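You operate a simulated robot arm through the tools that you are given. There is no shell and no other tool. Be economical: measure what you need, move in short steps, check, and stop when the job is done.

Carry out the task below with a simulated robot arm. There is one attempt and no reset: what you move stays moved.

JOB
Add the 40 mm grey block to the line and tighten the frame.
Fine: block after the letters, its print reading upright; slider pushed up, blue knob at TIGHT; raise and lower the tightened frame to check. Set down upright: what you pick out.

The check looks at the end state, three seconds after you hand in, the way a careful person would. Anything else that was tipped, shoved, dropped, spilled or broken makes it a failure.

ROBOT AND FRAMES
A 7-joint arm with a two-finger parallel gripper, fixed in place. Base frame: the origin is at the foot of the arm, x ahead of it, y to its left, z up; the work surface is at about z = 0. Lengths are in mm, angles in degrees, forces in N, time in s.
With the tool pointing down near the work surface it reaches from about 240 to 620 mm from the base axis. Its first joint turns from -66.0 to 66.0 degrees. Payload 2.6 kg.
The tool frame sits at the grasp point between the pads (the TCP): z along the fingers, y along the line on which they close. The tips reach 30 mm beyond it. The gripper opens to 94 mm. The fingers are 28 mm wide and 10 mm thick; the gripper's body (50 by 96 mm) begins 55 mm behind the TCP.
Orientation is that of the tool frame in the base frame, as a unit quaternion [w, x, y, z]. With the fingers straight down and closing along the base's y, the tool's x points along the base's -x, its y along +y and its z along -z.

CONTROLS
- The arm moves only by the tool arm_command. Its argument "deltas" is a list of rows, each a list of 7 numbers: the shift along the tool's x, y, z in mm, then the turn, a rotation vector about the tool's x, y, z in degrees, then the finger opening in mm, from 0 to 94. In form: [[tx, ty, tz, rx, ry, rz, hand], ...]. A call has 1 to 10 rows; each row is the pose to reach, as a shift and turn from the pose commanded when the call began, along the tool's axes at that moment. Each row takes 0.2 s and may step no farther than 50 mm and 8.6 degrees from the row before; otherwise, or with a gripper value out of range, the whole call is refused. Where a pose cannot be reached the arm comes as near as it can. A force on the tool above 90 N (or 10 N above the force at the start of the call, whichever is more), or a blocked arm, ends the call early, and 0.2 s more pass. Each finger travels about 72 mm/s and halts on what it meets, pressing with about 22 N; the grip force reading is that of the motor and also rises with nothing between the fingers. The clock runs only during rows and for 0.2 s after the last one: add rows that repeat a pose to give the fingers time. It gives the time, the measured TCP pose, the force on the tool (base axes), the opening and the grip force at its end, in the units of the frame above (readings bear some noise), with the torque about the TCP (base axes, N m) and any sound that the robot's microphone picked up.
- Cameras (640 x 400 px; columns grow to the right, rows downward): "scene" is fixed at [31.2, 426.9, 567.7]; the picture's right is [-0.82, -0.57, 0.00], its down [-0.31, 0.45, -0.84] and it looks along [0.48, -0.69, -0.55] (base axes); focal length 346 px, centre (320, 200). "wrist" rides on the gripper at [76, 14, -103] in the tool frame; the picture's right is [-0.18, 0.98, 0.00], its down [-0.75, -0.14, -0.64] and it looks along [-0.63, -0.12, 0.77] (tool axes); focal length 243 px, centre (320, 200). There is no depth. A picture from a camera that has moved, and an enlarged one, comes with that camera's place and axes in the base frame and with its lens.
- camera(camera): a new picture of that camera. No time passes.
- close_up(camera, box): a new picture of the part [left, top, right, bottom] of that camera's present view, enlarged. No time passes.
- sign_off(): hands the job in; it is judged then, once.

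Work in short steps. Places have to be worked out from the pictures, the camera data and where the tool is seen: move nearer, look again, correct. Check each grasp and each placing, and mend what went wrong. You have 120 turns and 76 pictures in all, those below and enlarged ones among them. Open the gripper and draw the arm clear of the work before you hand the job in, unless the task says otherwise; then end with one line.

The tools are called after "Call:" as a command line: name --pt "numbers of a row" for each row, then --argument value for the rest, lists and objects as JSON in quotes. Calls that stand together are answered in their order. arm_command: Moves the arm, as the interface text tells. Its arguments: {"type":"object","properties":{"deltas":{"type":"array"}},"required":["deltas"]} The other tools are called the same way: camera (camera) takes a picture; close_up (camera, box) takes an enlarged picture of a part of a camera's view; sign_off () hands the job in.

At the start:

```text
t: 0.0
ee_pos: [361.3, 4.2, 363.0]
ee_rot: [0.0, -0.001, 1.0, 0.001]
force: [0.5, 0.5, -0.2]
ft_torque: [0.0, -0.05, 0.0]
width: 94.0
grasp_force: 0.0
```

scene: 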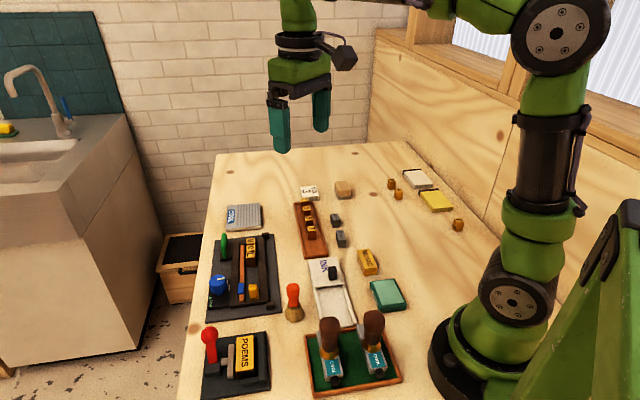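
wrist: 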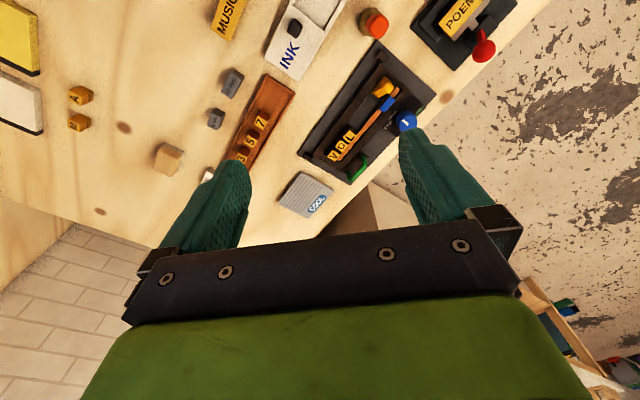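

The first views show a frame with "VOL" letters, a tray of digits, and small grey blocks. I'll enlarge the important areas.

Call:
close_up --camera "scene" --box '[190, 220, 290, 330]'

Call:
close_up --camera "scene" --box '[280, 170, 480, 290]'

Call:
close_up --camera "wrist" --box '[190, 40, 450, 220]'

```text
3.64 times, centred on (240, 275) of scene
camera zoom: at [31.2, 426.9, 567.7], right [-0.82, -0.57, 0.0], down [-0.31, 0.45, -0.84], along [0.48, -0.69, -0.55], focal length 1258 px, centre (611, -73)
```

zoom: 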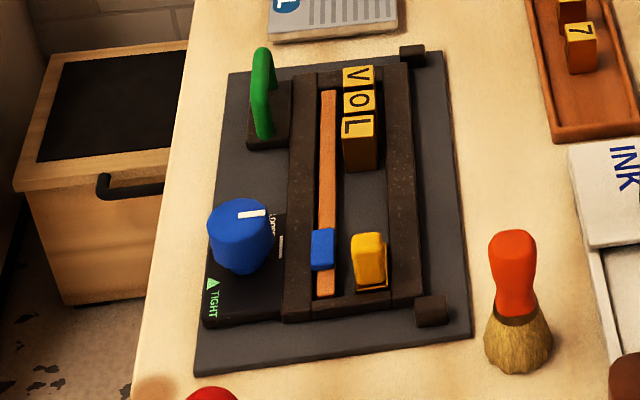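

```text
3.20 times, centred on (380, 230) of scene
camera zoom: at [31.2, 426.9, 567.7], right [-0.82, -0.57, 0.0], down [-0.31, 0.45, -0.84], along [0.48, -0.69, -0.55], focal length 1107 px, centre (128, 104)
```

zoom: 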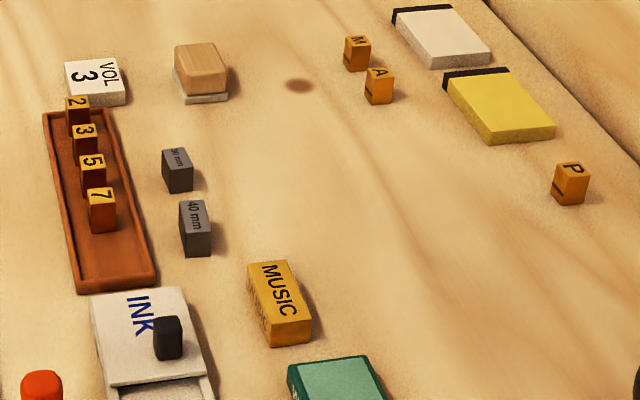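

```text
2.22 times, centred on (320, 130) of wrist
camera zoom: at [284.1, 18.6, 465.8], right [0.18, 0.98, 0.0], down [0.75, -0.14, 0.64], along [0.63, -0.12, -0.77], focal length 539 px, centre (320, 356)
```

zoom: 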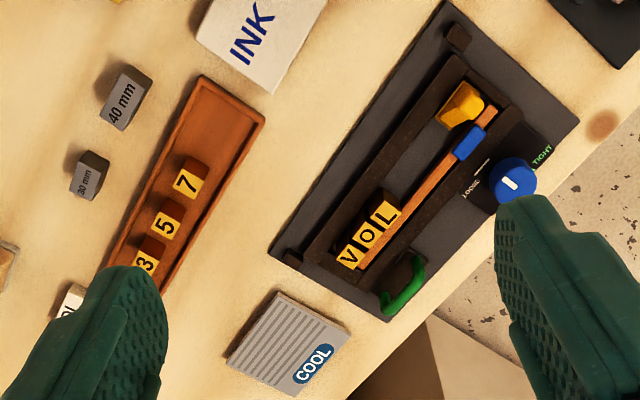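

I judge the frame to run along about (-0.72, 0.69) in base xy, with its centre near (475, 70). I'll turn the tool 46° to line up with it and come lower for a better look.

Call:
arm_command --pt "0 -9 27 0 0 -8 94" --pt "1 -18 55 0 0 -16 94" --pt "1 -27 83 0 0 -24 94" --pt "2 -36 110 0 0 -32 94" --pt "3 -46 138 0 0 -40 94" --pt "3 -55 163 0 0 -46 94" --pt "3 -55 163 0 0 -46 94"

Call:
camera --camera "wrist"

```text
t: 1.6
ee_pos: [358.6, -49.1, 199.5]
ee_rot: [0.0, -0.392, 0.92, 0.0]
force: [-0.6, 0.2, -0.9]
ft_torque: [-0.03, 0.0, 0.0]
width: 94.1
grasp_force: 0.1
```

```text
70 pictures are left
camera wrist: at [295.5, -94.7, 302.2], right [-0.58, 0.81, 0.0], down [0.62, 0.44, 0.64], along [0.52, 0.37, -0.77], focal length 243 px, centre (320, 200)
```

wrist: 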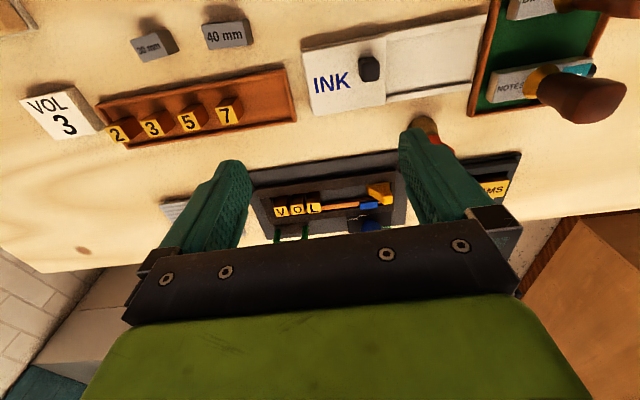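

The wrist picture is flipped: far things lie toward the bottom. It also shows the letters and "40 mm" reading the same way. I'll move 110 mm toward the frame so it appears unhidden in the upper half.

Call:
arm_command --pt "-40 0 0 0 0 0 94" --pt "-80 0 0 0 0 0 94" --pt "-110 0 0 0 0 0 94" --pt "-110 0 0 0 0 0 94"

Call:
close_up --camera "wrist" --box '[200, 0, 480, 175]'

```text
t: 2.6
ee_pos: [434.9, 28.2, 199.6]
ee_rot: [0.0, -0.39, 0.921, 0.0]
force: [-0.6, -0.2, -0.4]
ft_torque: [0.0, 0.03, 0.02]
width: 93.9
grasp_force: 0.0
```

```text
2.29 times, centred on (340, 88) of wrist
camera zoom: at [371.0, -16.6, 302.9], right [-0.58, 0.82, 0.0], down [0.63, 0.44, 0.64], along [0.52, 0.37, -0.77], focal length 555 px, centre (274, 457)
```

zoom: 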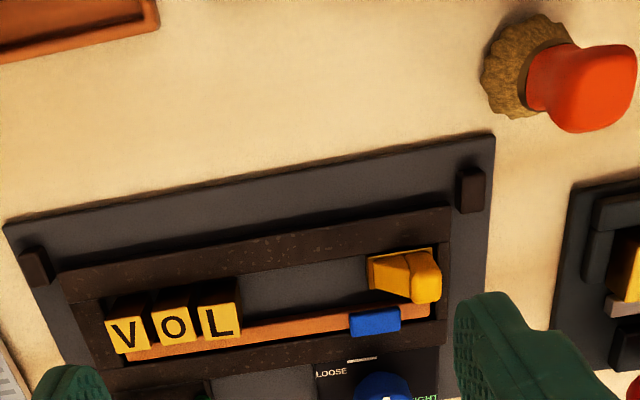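

The yellow piece and the blue piece near the frame's end are still unclear. I'll move closer and look from nearly overhead.

Call:
arm_command --pt "-30 10 15 0 0 0 94" --pt "-60 20 35 0 0 0 94" --pt "-87 29 65 0 0 0 94" --pt "-87 29 65 0 0 0 94"

Call:
camera --camera "wrist"

```text
t: 3.6
ee_pos: [475.7, 111.3, 136.0]
ee_rot: [0.0, -0.39, 0.921, 0.0]
force: [0.4, 0.0, 0.4]
ft_torque: [-0.01, -0.02, -0.01]
width: 94.1
grasp_force: 0.1
```

```text
68 pictures are left
camera wrist: at [410.5, 66.4, 238.1], right [-0.58, 0.82, 0.0], down [0.62, 0.44, 0.64], along [0.52, 0.37, -0.77], focal length 243 px, centre (320, 200)
```

wrist: 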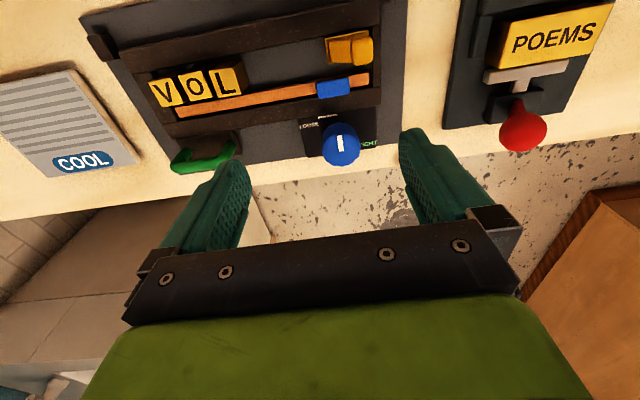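

Call:
close_up --camera "wrist" --box '[80, 0, 400, 200]'

Call:
close_up --camera "wrist" --box '[290, 20, 400, 90]'

Call:
close_up --camera "scene" --box '[230, 270, 280, 305]'

```text
2.00 times, centred on (240, 100) of wrist
camera zoom: at [410.5, 66.4, 238.1], right [-0.58, 0.82, 0.0], down [0.62, 0.44, 0.64], along [0.52, 0.37, -0.77], focal length 485 px, centre (480, 400)
```

zoom: 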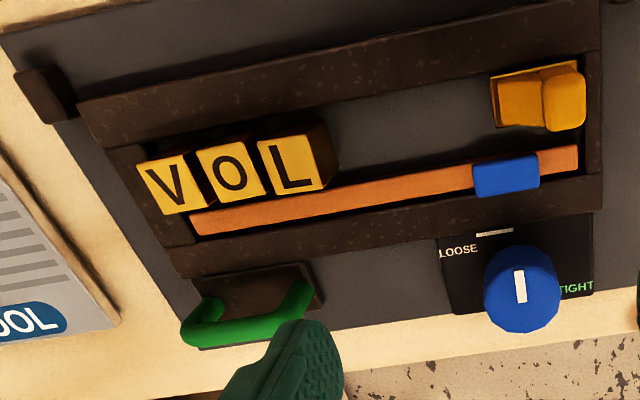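

```text
5.71 times, centred on (345, 55) of wrist
camera zoom: at [410.5, 66.4, 238.1], right [-0.58, 0.82, 0.0], down [0.62, 0.44, 0.64], along [0.52, 0.37, -0.77], focal length 1386 px, centre (177, 1029)
```

zoom: 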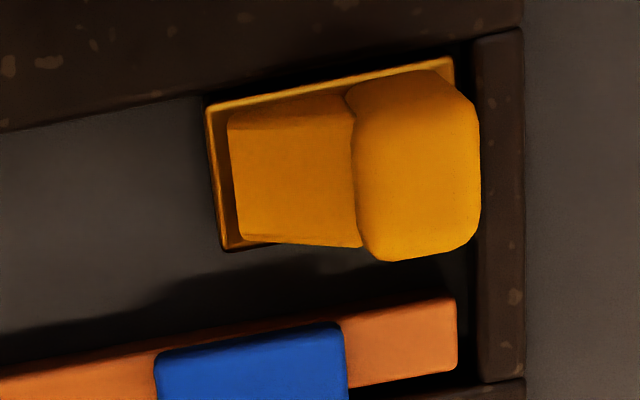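

```text
11.43 times, centred on (255, 288) of scene
camera zoom: at [31.2, 426.9, 567.7], right [-0.82, -0.57, 0.0], down [-0.31, 0.45, -0.84], along [0.48, -0.69, -0.55], focal length 3955 px, centre (1063, -800)
```

zoom: 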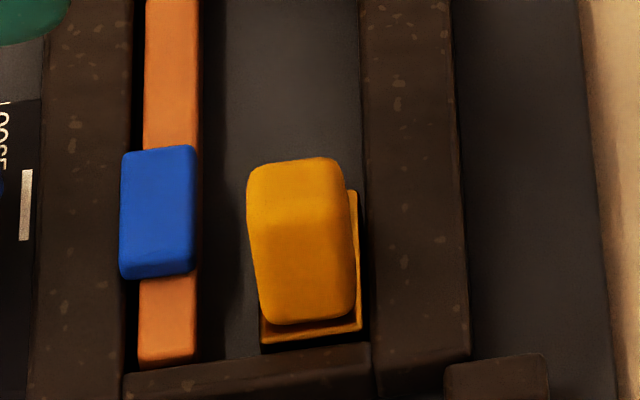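

The yellow piece is the slider, with a grip tab. The blue knob's line is on LOOSE and TIGHT is about 90° clockwise. The 40 mm block is near (373, -155), so I'll fly over it to measure.

Call:
arm_command --pt "36 -20 -10 0 0 0 94" --pt "72 -40 -10 0 0 0 94" --pt "109 -60 -10 0 0 0 94" --pt "145 -80 -10 0 0 0 94" --pt "182 -100 -10 0 0 0 94" --pt "218 -120 0 0 0 0 94" --pt "218 -120 0 0 0 0 94"

Call:
close_up --camera "wrist" --box '[160, 0, 480, 200]'

```text
t: 5.2
ee_pos: [409.9, -129.8, 132.7]
ee_rot: [0.0, -0.391, 0.921, 0.0]
force: [0.7, 0.7, 0.3]
ft_torque: [0.0, 0.01, -0.03]
width: 93.9
grasp_force: 0.1
```

```text
2.00 times, centred on (320, 100) of wrist
camera zoom: at [345.8, -174.5, 236.1], right [-0.58, 0.81, 0.0], down [0.62, 0.44, 0.64], along [0.52, 0.37, -0.77], focal length 485 px, centre (320, 400)
```

zoom: 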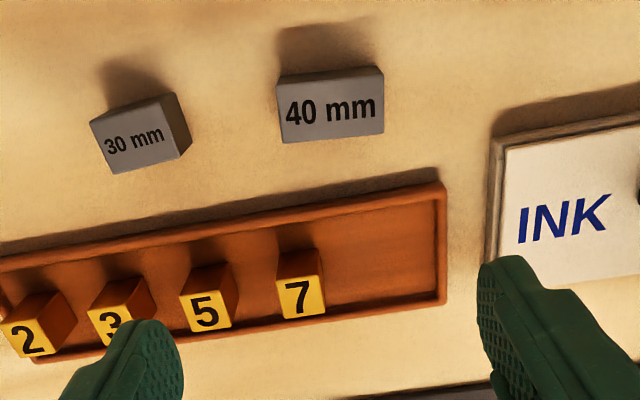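

The 40 mm block is centred near (371, -151), about 40×20 mm, with its axis at 130°. The frame axis is at 134.3°. I'll hover over the block with matching yaw and 60 mm opening.

Call:
arm_command --pt "21 7 20 0 0 3 80" --pt "42 13 40 0 0 5.9 60" --pt "42 13 57 0 0 5.9 60" --pt "42 13 57 0 0 5.9 60"

Call:
camera --camera "wrist"

Call:
close_up --camera "scene" --box '[280, 170, 400, 260]'

```text
t: 6.2
ee_pos: [369.2, -150.6, 76.4]
ee_rot: [0.0, -0.343, 0.939, 0.001]
force: [-0.4, 1.4, -0.2]
ft_torque: [0.04, 0.0, 0.02]
width: 60.2
grasp_force: 0.1
```

```text
63 pictures are left
camera wrist: at [301.5, -187.9, 179.8], right [-0.49, 0.87, 0.0], down [0.67, 0.38, 0.64], along [0.56, 0.32, -0.77], focal length 243 px, centre (320, 200)
```

wrist: 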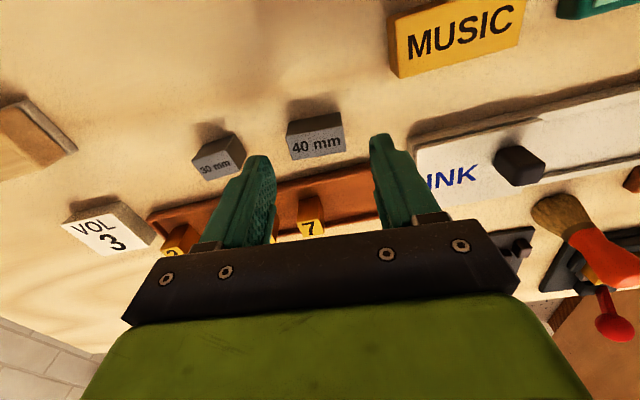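

```text
4.44 times, centred on (340, 215) of scene
camera zoom: at [31.2, 426.9, 567.7], right [-0.82, -0.57, 0.0], down [-0.31, 0.45, -0.84], along [0.48, -0.69, -0.55], focal length 1538 px, centre (231, 133)
```

zoom: 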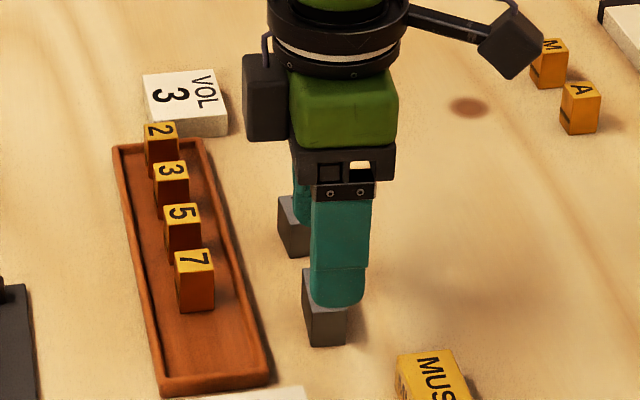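

Block recomputed at (371.7, -150.1), so only about 2 mm of correction is needed. I'll descend so the tips are at about 8 mm, then close.

Call:
arm_command --pt "-2.2 -1.2 15 0 0 0 60" --pt "-2.2 -1.2 30 0 0 0 60" --pt "-2.2 -1.2 38 0 0 0 60" --pt "-2.2 -1.2 38 0 0 0 36" --pt "-2.2 -1.2 38 0 0 0 34" --pt "-2.2 -1.2 38 0 0 0 34"

Call:
camera --camera "wrist"

```text
t: 7.6
ee_pos: [372.7, -148.6, 38.5]
ee_rot: [0.001, -0.342, 0.94, 0.0]
force: [0.9, 0.2, -0.5]
ft_torque: [-0.02, -0.04, 0.01]
width: 39.6
grasp_force: 21.5
```

```text
61 pictures are left
camera wrist: at [304.7, -187.1, 142.0], right [-0.49, 0.87, 0.0], down [0.67, 0.38, 0.64], along [0.56, 0.32, -0.77], focal length 243 px, centre (320, 200)
```

wrist: 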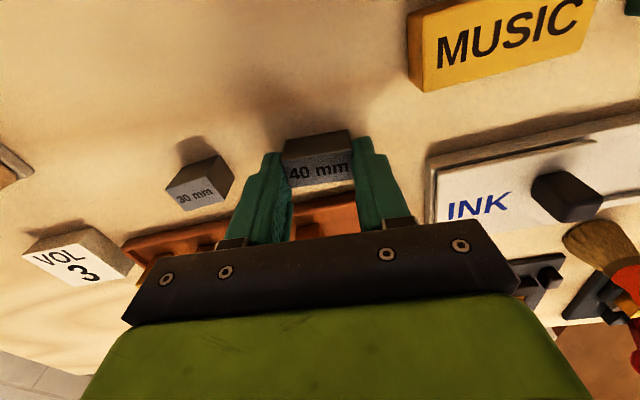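

Grip is firm at 39.6 mm. I'll lift the block and carry it above the gap in the frame, around (464, 68), turning to the frame's angle.

Call:
arm_command --pt "0 0 -40 0 0 0 34" --pt "0 0 -80 0 0 0 34" --pt "-35 18 -80 0 0 -0.7 34" --pt "-70 36 -80 0 0 -1.4 34" --pt "-105 54 -80 0 0 -2.1 34" --pt "-140 71 -80 0 0 -2.8 34" --pt "-175 89 -80 0 0 -3.5 34" --pt "-209.5 107 -80 0 0 -4.2 34" --pt "-209.5 107 -80 0 0 -4.2 34"

Call:
close_up --camera "wrist" --box '[160, 40, 480, 240]'

Call:
close_up --camera "scene" --box '[190, 200, 310, 320]'

```text
t: 9.6
ee_pos: [465.0, 67.0, 118.5]
ee_rot: [0.0, -0.377, 0.926, -0.001]
force: [0.6, 0.2, -1.7]
ft_torque: [0.0, 0.02, 0.0]
width: 39.7
grasp_force: 22.5
```

```text
2.00 times, centred on (320, 140) of wrist
camera zoom: at [400.4, 24.3, 222.4], right [-0.55, 0.83, 0.0], down [0.64, 0.43, 0.64], along [0.53, 0.36, -0.77], focal length 485 px, centre (320, 320)
```

zoom: 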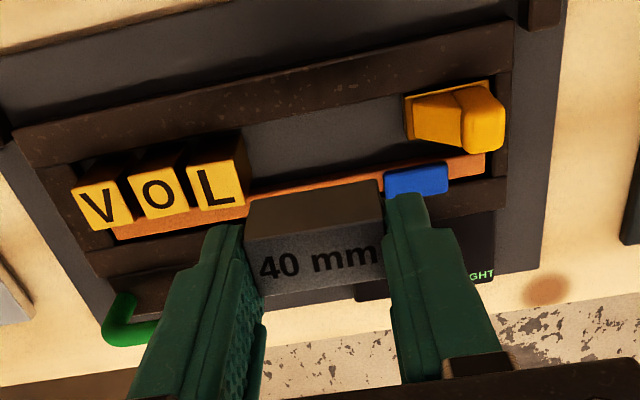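

```text
3.33 times, centred on (250, 260) of scene
camera zoom: at [31.2, 426.9, 567.7], right [-0.82, -0.57, 0.0], down [-0.31, 0.45, -0.84], along [0.48, -0.69, -0.55], focal length 1154 px, centre (553, 0)
```

zoom: 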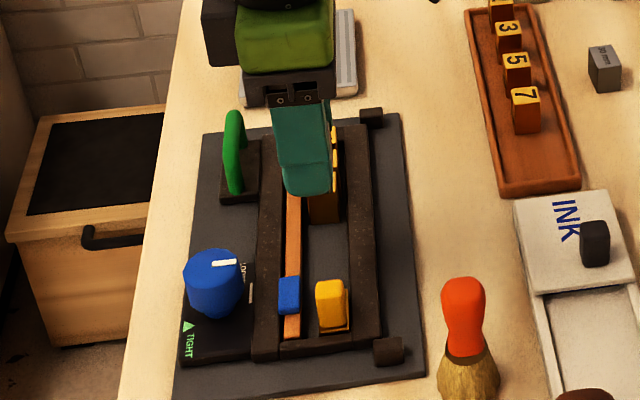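

The block sits centred at the TCP. The channel is about w 364.6–394.8, and the gap between L and slider runs from s = -310.5 to -239. I'll go partway down over the middle of the gap and check.

Call:
arm_command --pt "0 1.1 20 0 0 0 34" --pt "0 1.1 40 0 0 0 34" --pt "0 1.1 58 0 0 0 34" --pt "0 1.1 58 0 0 0 34"

Call:
close_up --camera "wrist" --box '[160, 40, 480, 240]'

Call:
close_up --camera "scene" --box '[205, 230, 285, 310]'

```text
t: 10.6
ee_pos: [465.2, 67.3, 61.3]
ee_rot: [0.0, -0.377, 0.926, 0.0]
force: [0.1, 0.4, -2.3]
ft_torque: [0.02, -0.01, 0.03]
width: 39.6
grasp_force: 21.6
```

```text
2.00 times, centred on (320, 140) of wrist
camera zoom: at [399.3, 25.1, 164.2], right [-0.55, 0.83, 0.0], down [0.64, 0.42, 0.64], along [0.53, 0.36, -0.77], focal length 485 px, centre (320, 320)
```

zoom: 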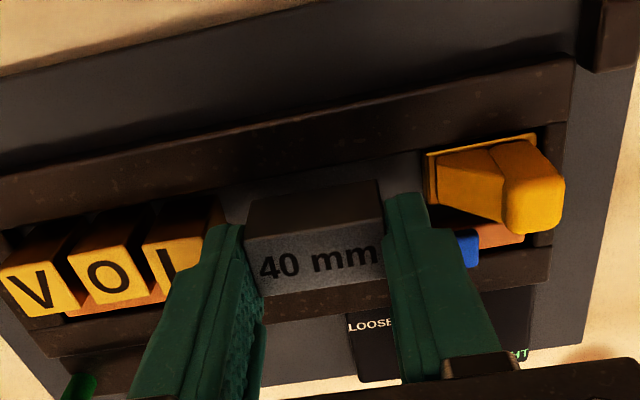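

```text
5.00 times, centred on (245, 270) of scene
camera zoom: at [31.2, 426.9, 567.7], right [-0.82, -0.57, 0.0], down [-0.31, 0.45, -0.84], along [0.48, -0.69, -0.55], focal length 1730 px, centre (695, -150)
```

zoom: 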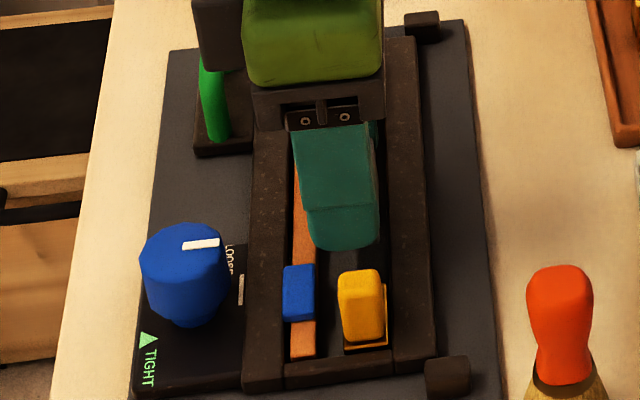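

Clearance from the left finger to L is only about 2.5 mm, so I'll shift 1.5 mm toward the slider. Then I'll lower gently, watching the force.

Call:
arm_command --pt "0 1.5 2 0 0 0 34" --pt "0 1.5 6 0 0 0 34" --pt "0 1.5 10 0 0 0 34" --pt "0 1.5 12 0 0 0 34"

```text
t: 11.6
ee_pos: [462.9, 68.6, 48.8]
ee_rot: [0.0, -0.377, 0.926, 0.0]
force: [-0.1, 0.5, -1.0]
ft_torque: [-0.02, -0.01, 0.01]
width: 39.6
grasp_force: 21.4
```

Still free of contact at z 48.8. I'll go lower in small steps until something touches.

Call:
arm_command --pt "0 0 1 0 0 0 34" --pt "0 0 2 0 0 0 34" --pt "0 0 3 0 0 0 34" --pt "0 0 4 0 0 0 34"

Call:
close_up --camera "wrist" --box '[160, 40, 480, 240]'

```text
t: 12.6
ee_pos: [463.1, 68.1, 45.9]
ee_rot: [-0.001, -0.377, 0.926, 0.0]
force: [0.4, 1.2, -2.0]
ft_torque: [0.02, -0.03, 0.04]
width: 39.6
grasp_force: 22.2
```

```text
2.00 times, centred on (320, 140) of wrist
camera zoom: at [397.3, 25.7, 148.7], right [-0.56, 0.83, 0.0], down [0.64, 0.43, 0.64], along [0.53, 0.36, -0.77], focal length 485 px, centre (320, 320)
```

zoom: 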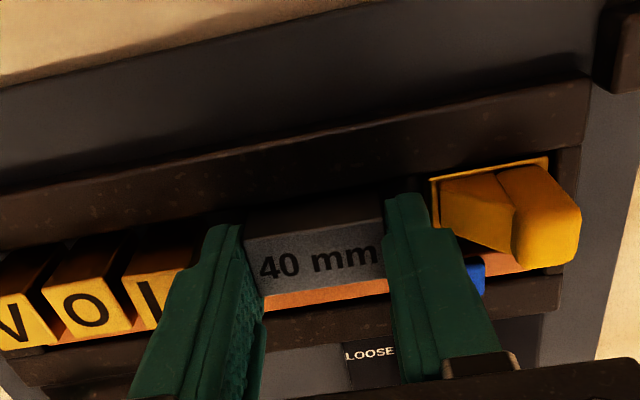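

No contact yet and everything is aligned. I'll keep lowering in 1 mm steps.

Call:
arm_command --pt "0 0 1 0 0 0 34" --pt "0 0 2 0 0 0 34" --pt "0 0 2 0 0 0 34"

```text
t: 13.4
ee_pos: [463.0, 68.5, 44.1]
ee_rot: [0.001, -0.377, 0.926, 0.0]
force: [-3.4, -0.4, 12.0]
ft_torque: [-0.05, 0.2, -0.05]
width: 39.6
grasp_force: 21.7
```

Contact of 12 N at z 44, which matches a block resting on a floor about 6 mm thick. I'll open slightly to release it.

Call:
arm_command --pt "0 0 -0.5 0 0 0 44" --pt "0 0 -0.5 0 0 0 44" --pt "0 0 -0.5 0 0 0 44"

Call:
close_up --camera "wrist" --box '[160, 40, 480, 240]'

```text
t: 14.2
ee_pos: [463.2, 67.9, 43.5]
ee_rot: [0.0, -0.378, 0.926, -0.001]
force: [1.8, 1.6, -1.9]
ft_torque: [0.13, -0.04, 0.1]
width: 43.7
grasp_force: 0.1
```

```text
2.00 times, centred on (320, 140) of wrist
camera zoom: at [397.4, 25.7, 147.5], right [-0.56, 0.83, 0.0], down [0.64, 0.43, 0.64], along [0.53, 0.36, -0.77], focal length 485 px, centre (320, 320)
```

zoom: 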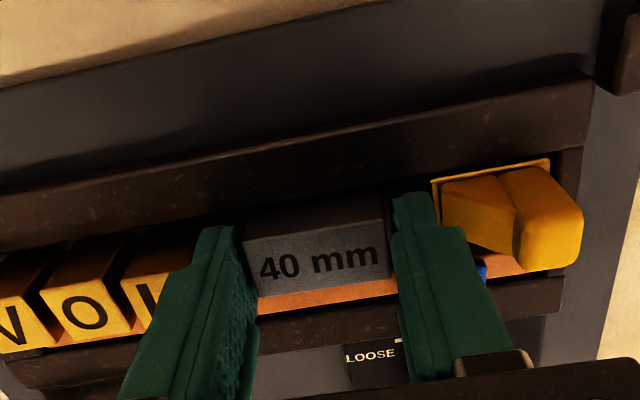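

The block is released and stands in the channel. I'll rise straight up and look.

Call:
arm_command --pt "0 0 -5 0 0 0 44" --pt "0 0 -20 0 0 0 44" --pt "0 0 -50 0 0 0 44" --pt "-30 0 -90 0 0 0 44" --pt "-45 0 -90 0 0 0 44" --pt "-45 0 -90 0 0 0 44"

Call:
close_up --camera "wrist" --box '[160, 0, 480, 200]'

Call:
close_up --camera "scene" --box '[205, 230, 285, 310]'

```text
t: 15.6
ee_pos: [492.8, 100.4, 134.3]
ee_rot: [0.0, -0.376, 0.926, 0.0]
force: [-0.7, 0.0, 0.4]
ft_torque: [0.01, 0.01, 0.01]
width: 44.2
grasp_force: 0.0
```

```text
2.00 times, centred on (320, 100) of wrist
camera zoom: at [428.1, 56.7, 237.9], right [-0.55, 0.83, 0.0], down [0.64, 0.43, 0.64], along [0.53, 0.36, -0.77], focal length 485 px, centre (320, 400)
```

zoom: 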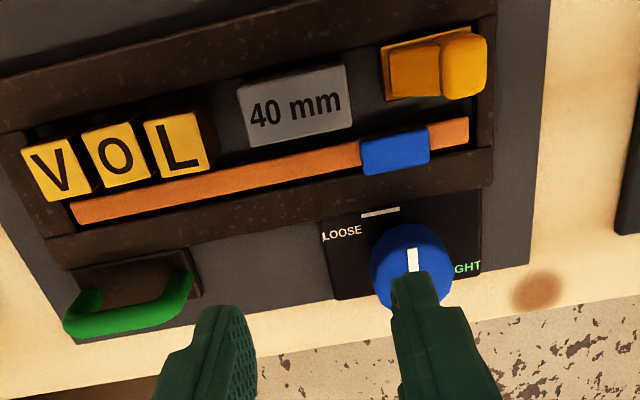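

```text
5.00 times, centred on (245, 270) of scene
camera zoom: at [31.2, 426.9, 567.7], right [-0.82, -0.57, 0.0], down [-0.31, 0.45, -0.84], along [0.48, -0.69, -0.55], focal length 1730 px, centre (695, -150)
```

zoom: 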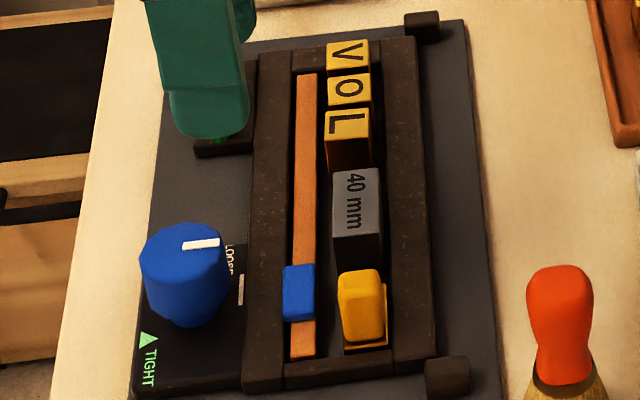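

The block stands correctly and reads the same way as VOL. Next I'll push the slider: close the fingers and hover behind its tab (tab top z ≈ 33, outer edge s ≈ -205).

Call:
arm_command --pt "16 28 0 0 0 0 20" --pt "32 56 10 0 0 0 0" --pt "48 84 30 0 0 0 0" --pt "48 84 54 0 0 0 0" --pt "48 84 54 0 0 0 0"

Call:
close_up --camera "wrist" --box '[160, 60, 480, 260]'

Call:
close_up --camera "scene" --box '[205, 230, 285, 310]'

```text
t: 16.8
ee_pos: [402.1, 127.8, 81.3]
ee_rot: [0.0, -0.377, 0.926, 0.001]
force: [1.3, 0.0, -0.2]
ft_torque: [0.02, 0.01, -0.03]
width: 0.0
grasp_force: 21.8
```

```text
2.00 times, centred on (320, 160) of wrist
camera zoom: at [337.3, 84.8, 184.4], right [-0.55, 0.83, 0.0], down [0.64, 0.43, 0.64], along [0.53, 0.36, -0.77], focal length 485 px, centre (320, 280)
```

zoom: 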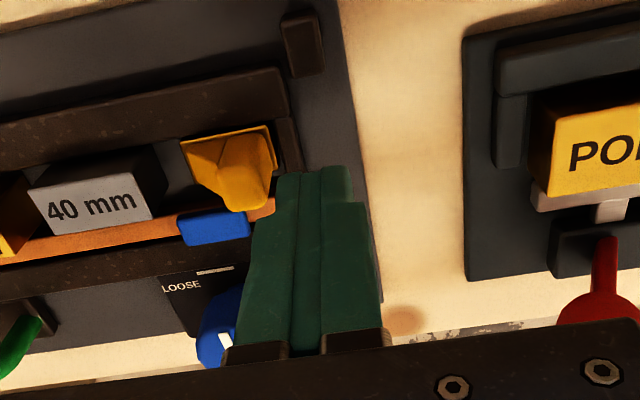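

```text
5.00 times, centred on (245, 270) of scene
camera zoom: at [31.1, 426.9, 567.7], right [-0.82, -0.57, 0.0], down [-0.31, 0.45, -0.84], along [0.48, -0.69, -0.55], focal length 1730 px, centre (695, -150)
```

zoom: 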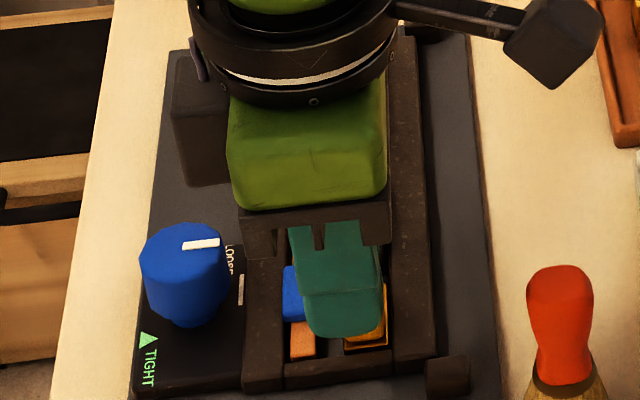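

The fingers are about 8 mm behind the tab. I'll descend until the tips are at about z 20, just above the end bar.

Call:
arm_command --pt "2 0 15 0 0 0 0" --pt "2 0 26 0 0 0 0" --pt "2 0 31 0 0 0 0" --pt "2 0 31 0 0 0 0"

Call:
close_up --camera "wrist" --box '[160, 60, 480, 260]'

```text
t: 17.8
ee_pos: [400.6, 126.0, 48.1]
ee_rot: [0.0, -0.378, 0.926, 0.0]
force: [0.5, 0.2, -0.9]
ft_torque: [0.0, 0.01, -0.01]
width: 0.0
grasp_force: 21.9
```

```text
2.00 times, centred on (320, 160) of wrist
camera zoom: at [335.4, 83.8, 152.3], right [-0.55, 0.83, 0.0], down [0.64, 0.43, 0.64], along [0.53, 0.36, -0.77], focal length 485 px, centre (320, 280)
```

zoom: 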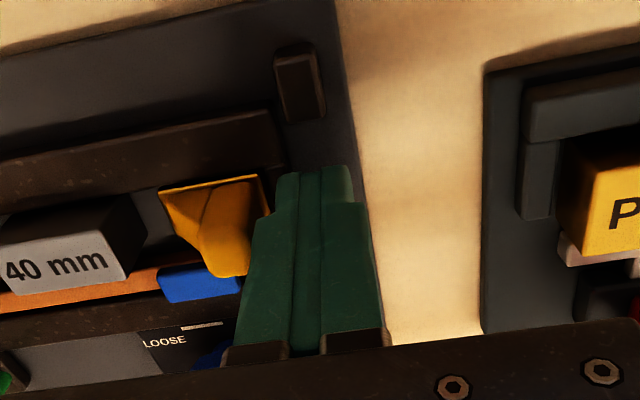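

Tips are clear at z 18. I'll start pushing the slider toward the letters.

Call:
arm_command --pt "0 -4 0 0 0 0 0" --pt "0 -8 0 0 0 0 0" --pt "0 -12 0 0 0 0 0" --pt "0 -16 0 0 0 0 0" --pt "0 -20 0 0 0 0 0" --pt "0 -20 0 0 0 0 0"

Call:
close_up --camera "wrist" --box '[160, 60, 480, 260]'

```text
t: 19.2
ee_pos: [415.1, 111.4, 50.7]
ee_rot: [0.0, -0.377, 0.926, 0.0]
force: [-0.9, 0.8, 0.7]
ft_torque: [0.04, 0.01, 0.05]
width: 0.0
grasp_force: 21.9
```

```text
2.00 times, centred on (320, 160) of wrist
camera zoom: at [349.7, 68.4, 152.7], right [-0.56, 0.83, 0.0], down [0.64, 0.43, 0.64], along [0.53, 0.36, -0.77], focal length 485 px, centre (320, 280)
```

zoom: 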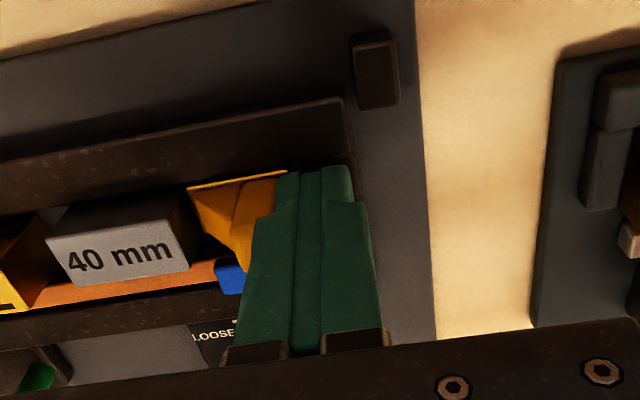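

The slider is moving with little force. I'll push on in smaller steps.

Call:
arm_command --pt "0 -3 0 0 0 0 0" --pt "0 -6 0 0 0 0 0" --pt "0 -9 0 0 0 0 0" --pt "0 -12 0 0 0 0 0" --pt "0 -12 0 0 0 0 0"

Call:
close_up --camera "wrist" --box '[100, 60, 420, 260]'

```text
t: 20.4
ee_pos: [422.2, 101.2, 49.7]
ee_rot: [0.0, -0.377, 0.926, 0.001]
force: [0.3, 1.3, 0.1]
ft_torque: [-0.01, -0.03, 0.05]
width: 0.4
grasp_force: 21.3
```

```text
2.00 times, centred on (260, 160) of wrist
camera zoom: at [357.5, 59.1, 152.5], right [-0.55, 0.83, 0.0], down [0.64, 0.43, 0.64], along [0.53, 0.36, -0.77], focal length 485 px, centre (440, 280)
```

zoom: 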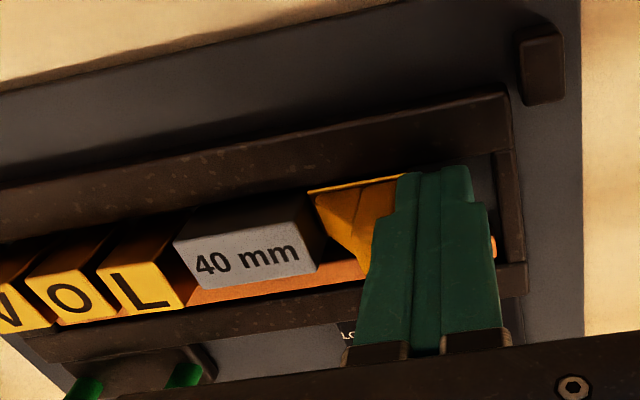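

The slider has reached the block and about 10–12 mm remains to L. I'll continue gently.

Call:
arm_command --pt "0 -2 0 0 0 0 0" --pt "0 -4 0 0 0 0 0" --pt "0 -6 0 0 0 0 0" --pt "0 -8 0 0 0 0 0" --pt "0 -8 0 0 0 0 0"

Call:
close_up --camera "wrist" --box '[100, 60, 420, 260]'

```text
t: 21.6
ee_pos: [427.8, 96.7, 49.4]
ee_rot: [0.0, -0.377, 0.926, 0.0]
force: [0.2, 2.7, -1.1]
ft_torque: [0.03, 0.02, 0.06]
width: 0.0
grasp_force: 22.5
```

```text
2.00 times, centred on (260, 160) of wrist
camera zoom: at [362.7, 53.9, 152.1], right [-0.55, 0.83, 0.0], down [0.64, 0.43, 0.64], along [0.53, 0.36, -0.77], focal length 485 px, centre (440, 280)
```

zoom: 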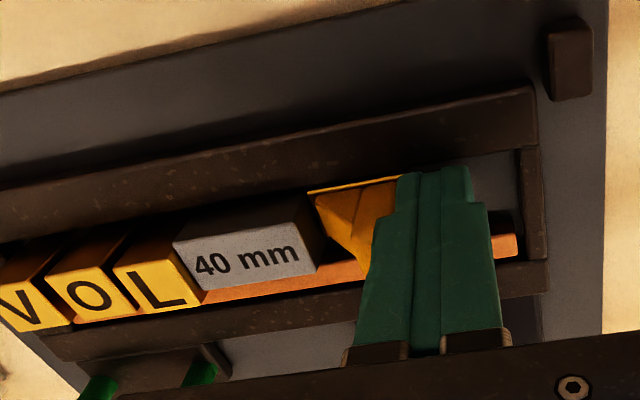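

The block now moves with the slider and is close to L. I'll continue in 1 mm steps and read the force.

Call:
arm_command --pt "0 -1 0 0 0 0 0" --pt "0 -2 0 0 0 0 0" --pt "0 -3 0 0 0 0 0" --pt "0 -4 0 0 0 0 0" --pt "0 -5 0 0 0 0 0" --pt "0 -6 0 0 0 0 0" --pt "0 -6 0 0 0 0 0"

Call:
close_up --camera "wrist" --box '[100, 60, 420, 260]'

```text
t: 23.2
ee_pos: [433.1, 92.8, 48.2]
ee_rot: [0.0, -0.377, 0.926, 0.0]
force: [-2.7, 0.3, 0.1]
ft_torque: [0.03, 0.08, -0.03]
width: 0.0
grasp_force: 22.2
```

```text
2.00 times, centred on (260, 160) of wrist
camera zoom: at [367.1, 49.5, 152.4], right [-0.55, 0.83, 0.0], down [0.64, 0.43, 0.64], along [0.53, 0.36, -0.77], focal length 485 px, centre (440, 280)
```

zoom: 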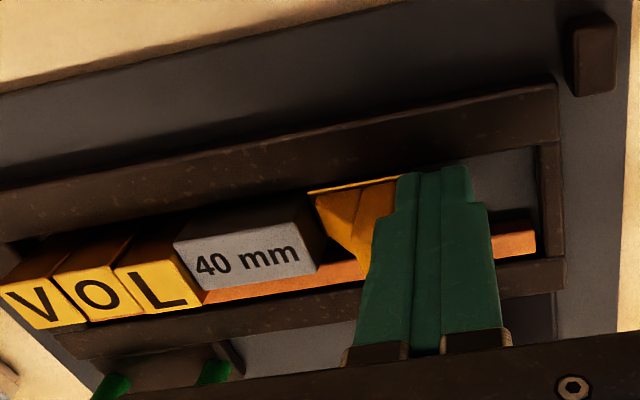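

The letters are closing up together with the block. I'll keep pushing until the force rises.

Call:
arm_command --pt "0 -1 0 0 0 0 0" --pt "0 -2 0 0 0 0 0" --pt "0 -3 0 0 0 0 0" --pt "0 -4 0 0 0 0 0" --pt "0 -4 0 0 0 0 0"

Call:
close_up --camera "wrist" --box '[100, 60, 420, 260]'

```text
t: 24.4
ee_pos: [435.3, 90.3, 49.1]
ee_rot: [0.0, -0.377, 0.926, 0.0]
force: [-1.0, 2.7, -0.2]
ft_torque: [0.04, 0.01, 0.06]
width: 0.3
grasp_force: 22.1
```

```text
2.00 times, centred on (260, 160) of wrist
camera zoom: at [369.8, 47.1, 152.2], right [-0.56, 0.83, 0.0], down [0.64, 0.43, 0.64], along [0.53, 0.36, -0.77], focal length 485 px, centre (440, 280)
```

zoom: 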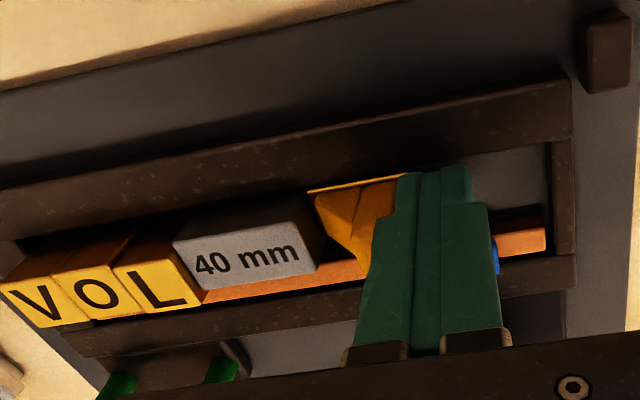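

Call:
arm_command --pt "0 -1 0 0 0 0 0" --pt "0 -2 0 0 0 0 0" --pt "0 -3 0 0 0 0 0" --pt "0 -3 0 0 0 0 0"

Call:
camera --camera "wrist"

```text
t: 25.4
ee_pos: [438.1, 87.2, 48.8]
ee_rot: [-0.001, -0.378, 0.926, 0.001]
force: [-1.4, 2.8, -1.1]
ft_torque: [0.06, -0.01, 0.06]
width: 0.0
grasp_force: 21.9
```

```text
44 pictures are left
camera wrist: at [371.7, 44.6, 152.6], right [-0.55, 0.83, 0.0], down [0.64, 0.43, 0.64], along [0.53, 0.36, -0.77], focal length 243 px, centre (320, 200)
```

wrist: 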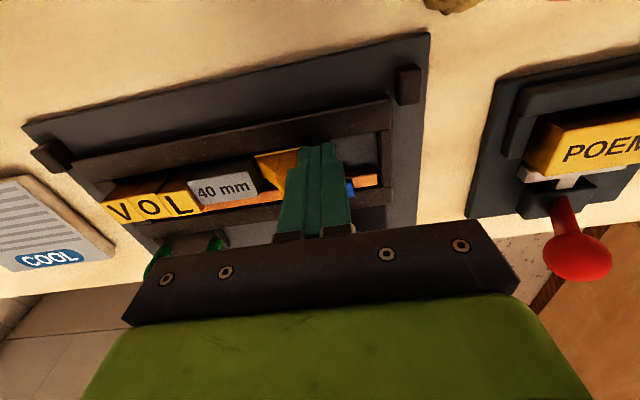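

Force is still only about 3 N, so there is slack before V meets the end. I'll continue in small steps.

Call:
arm_command --pt "0 -1 0 0 0 0 0" --pt "0 -2 0 0 0 0 0" --pt "0 -2 0 0 0 0 0"

Call:
close_up --camera "scene" --box '[205, 230, 285, 310]'

```text
t: 26.2
ee_pos: [438.2, 86.7, 49.5]
ee_rot: [-0.001, -0.376, 0.926, 0.001]
force: [-10.9, 4.5, 3.1]
ft_torque: [0.1, 0.14, 0.07]
width: 0.1
grasp_force: 22.3
```

```text
5.00 times, centred on (245, 270) of scene
camera zoom: at [31.1, 426.9, 567.7], right [-0.82, -0.57, 0.0], down [-0.31, 0.45, -0.84], along [0.48, -0.69, -0.55], focal length 1730 px, centre (695, -150)
```

zoom: 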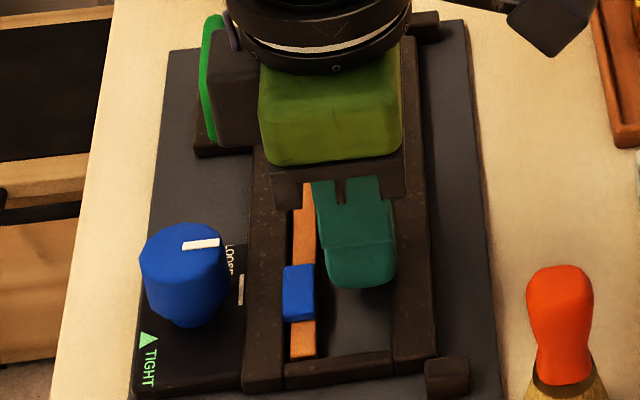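

Force jumped to about 12 N: the line is fully closed up. I'll back off, rise and look.

Call:
arm_command --pt "0 4 0 0 0 0 0" --pt "0 10 -10 0 0 0 0" --pt "0 10 -50 0 0 0 0" --pt "-30 0 -85 0 0 0 30" --pt "-50 0 -85 0 0 0 60" --pt "-50 0 -85 0 0 0 60"

Call:
camera --camera "wrist"

Call:
close_up --camera "wrist" --box '[160, 0, 480, 200]'

Call:
close_up --camera "scene" --box '[205, 230, 285, 310]'

```text
t: 27.6
ee_pos: [475.7, 121.0, 136.5]
ee_rot: [0.0, -0.377, 0.926, 0.0]
force: [0.2, -0.3, -1.2]
ft_torque: [-0.01, -0.04, 0.01]
width: 60.2
grasp_force: 0.0
```

```text
42 pictures are left
camera wrist: at [410.5, 78.8, 239.2], right [-0.55, 0.83, 0.0], down [0.64, 0.43, 0.64], along [0.53, 0.36, -0.77], focal length 243 px, centre (320, 200)
```

wrist: 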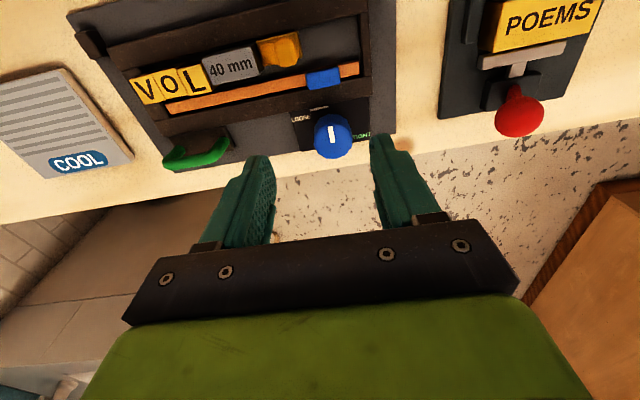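

```text
2.00 times, centred on (320, 100) of wrist
camera zoom: at [410.5, 78.8, 239.2], right [-0.55, 0.83, 0.0], down [0.64, 0.43, 0.64], along [0.53, 0.36, -0.77], focal length 485 px, centre (320, 400)
```

zoom: 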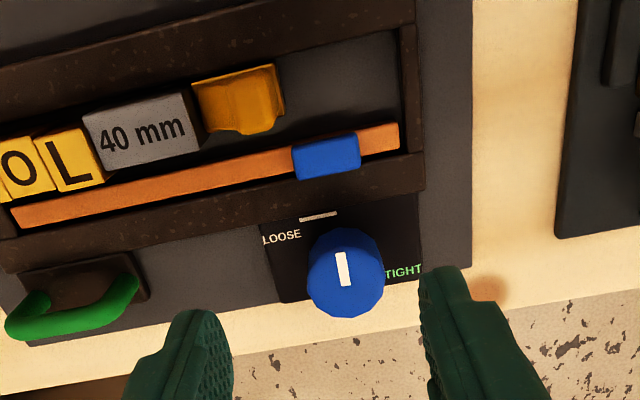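

```text
5.00 times, centred on (245, 270) of scene
camera zoom: at [31.2, 426.9, 567.7], right [-0.82, -0.57, 0.0], down [-0.31, 0.45, -0.84], along [0.48, -0.69, -0.55], focal length 1730 px, centre (695, -150)
```

zoom: 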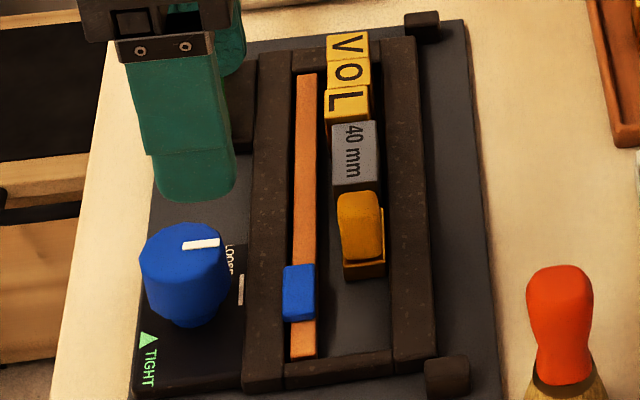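

The line is V-O-L-40 mm-slider, all tight. Before turning the knob I want a more overhead view of its LOOSE and TIGHT marks.

Call:
arm_command --pt "-30 0 0 0 0 0 60" --pt "-60 5 0 0 0 0 60" --pt "-70 10 0 0 0 0 60" --pt "-70 10 0 0 0 0 60"

Call:
close_up --camera "wrist" --box '[240, 0, 400, 100]'

Call:
close_up --camera "scene" --box '[225, 265, 265, 310]'

```text
t: 28.6
ee_pos: [518.9, 176.5, 134.2]
ee_rot: [0.001, -0.377, 0.926, 0.0]
force: [-0.1, -0.6, -0.5]
ft_torque: [-0.01, 0.03, 0.02]
width: 60.1
grasp_force: 0.0
```

```text
4.00 times, centred on (320, 50) of wrist
camera zoom: at [453.3, 134.1, 237.4], right [-0.55, 0.83, 0.0], down [0.64, 0.43, 0.64], along [0.53, 0.36, -0.77], focal length 970 px, centre (320, 800)
```

zoom: 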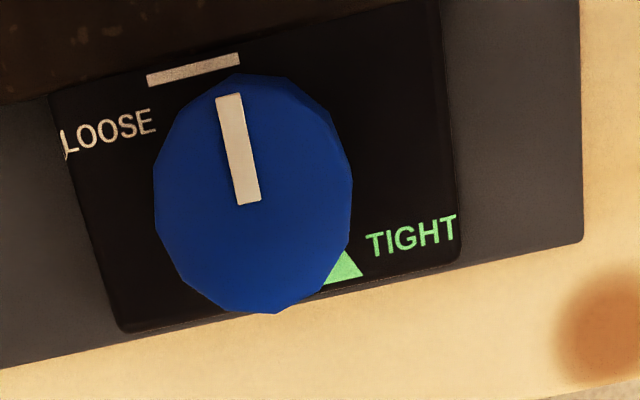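

```text
8.89 times, centred on (245, 288) of scene
camera zoom: at [31.2, 426.9, 567.7], right [-0.82, -0.57, 0.0], down [-0.31, 0.45, -0.84], along [0.48, -0.69, -0.55], focal length 3076 px, centre (987, -578)
```

zoom: 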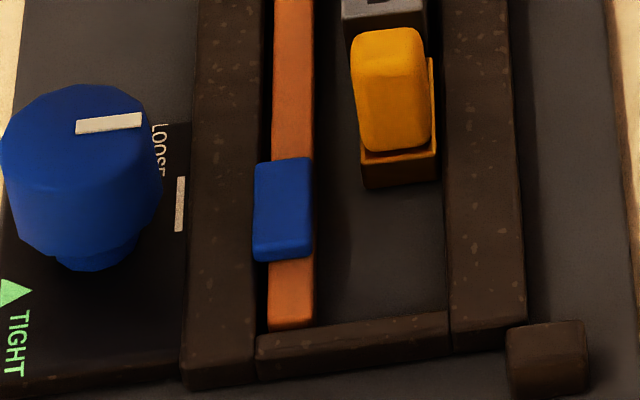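

The pointer lies exactly along -w, at LOOSE, and the knob axis is near (482, 139.4) with its top at z ≈ 57. TIGHT is clockwise, possibly well beyond 90°. I'll move over the knob.

Call:
arm_command --pt "26 0 0 0 0 0 60" --pt "52.4 -0.7 10 0 0 0 60" --pt "52.4 -0.7 37 0 0 0 60" --pt "52.4 -0.7 37 0 0 0 60"

Call:
close_up --camera "wrist" --box '[200, 60, 440, 210]'

Call:
close_up --camera "scene" --box '[195, 220, 275, 310]'

```text
t: 29.6
ee_pos: [481.9, 139.2, 98.0]
ee_rot: [0.0, -0.376, 0.926, 0.001]
force: [-0.3, 0.4, -0.1]
ft_torque: [-0.01, -0.01, 0.01]
width: 60.1
grasp_force: 0.2
```

```text
2.67 times, centred on (320, 135) of wrist
camera zoom: at [415.8, 97.0, 200.1], right [-0.55, 0.83, 0.0], down [0.64, 0.42, 0.64], along [0.53, 0.36, -0.77], focal length 647 px, centre (320, 373)
```

zoom: 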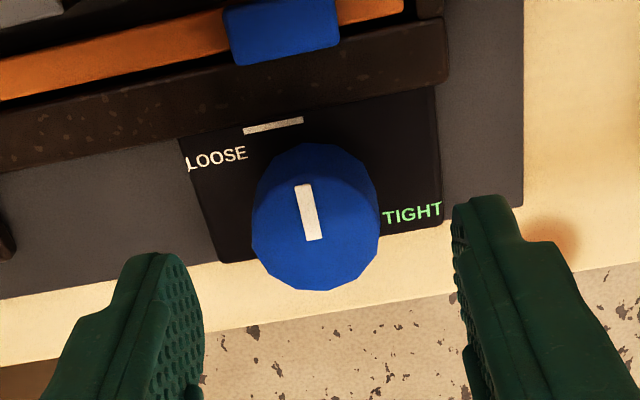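

```text
4.44 times, centred on (235, 265) of scene
camera zoom: at [31.2, 426.9, 567.7], right [-0.82, -0.57, 0.0], down [-0.31, 0.45, -0.84], along [0.48, -0.69, -0.55], focal length 1538 px, centre (698, -89)
```

zoom: 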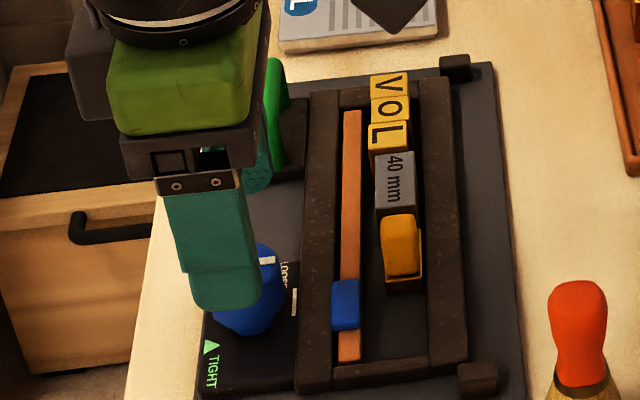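

The fingers straddle the knob. I'll descend to z 67 and close.

Call:
arm_command --pt "0 0 15 0 0 0 60" --pt "0 0 30 0 0 0 60" --pt "0 0 31 0 0 0 60" --pt "0 0 31 0 0 0 40" --pt "0 0 31 0 0 0 26" --pt "0 0 31 0 0 0 26"

```text
t: 31.0
ee_pos: [482.7, 137.9, 66.3]
ee_rot: [0.0, -0.377, 0.926, -0.001]
force: [7.8, -3.8, -5.6]
ft_torque: [0.01, -0.43, -0.02]
width: 32.8
grasp_force: 45.1
```

Gripped at 32.8 mm with about 8 N of side load along -s. I'll ease 0.8 mm that way and turn the first 24° clockwise.

Call:
arm_command --pt "0 -0.8 0 0 0 0 26" --pt "0 -0.8 0 0 0 8 26" --pt "0 -0.8 0 0 0 16 26" --pt "0 -0.8 0 0 0 24 26" --pt "0 -0.8 0 0 0 24 26"

Call:
close_up --camera "wrist" --box '[200, 60, 440, 210]'

```text
t: 32.2
ee_pos: [482.3, 140.1, 64.7]
ee_rot: [0.0, -0.175, 0.984, 0.0]
force: [5.5, -3.0, -5.4]
ft_torque: [-0.05, -0.39, -0.02]
width: 32.8
grasp_force: 44.8
```

```text
2.67 times, centred on (320, 135) of wrist
camera zoom: at [404.0, 126.4, 169.4], right [-0.17, 0.99, 0.0], down [0.76, 0.13, 0.64], along [0.63, 0.11, -0.77], focal length 647 px, centre (320, 373)
```

zoom: 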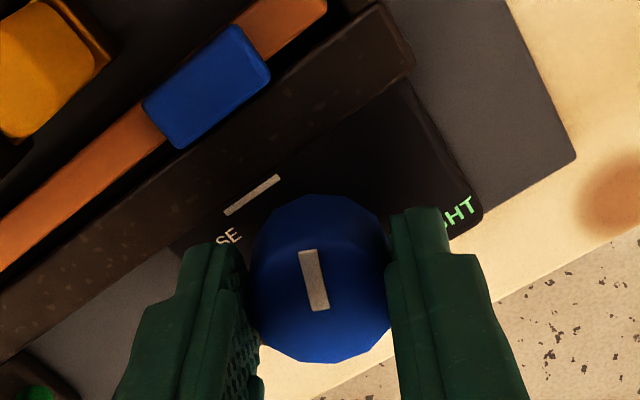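

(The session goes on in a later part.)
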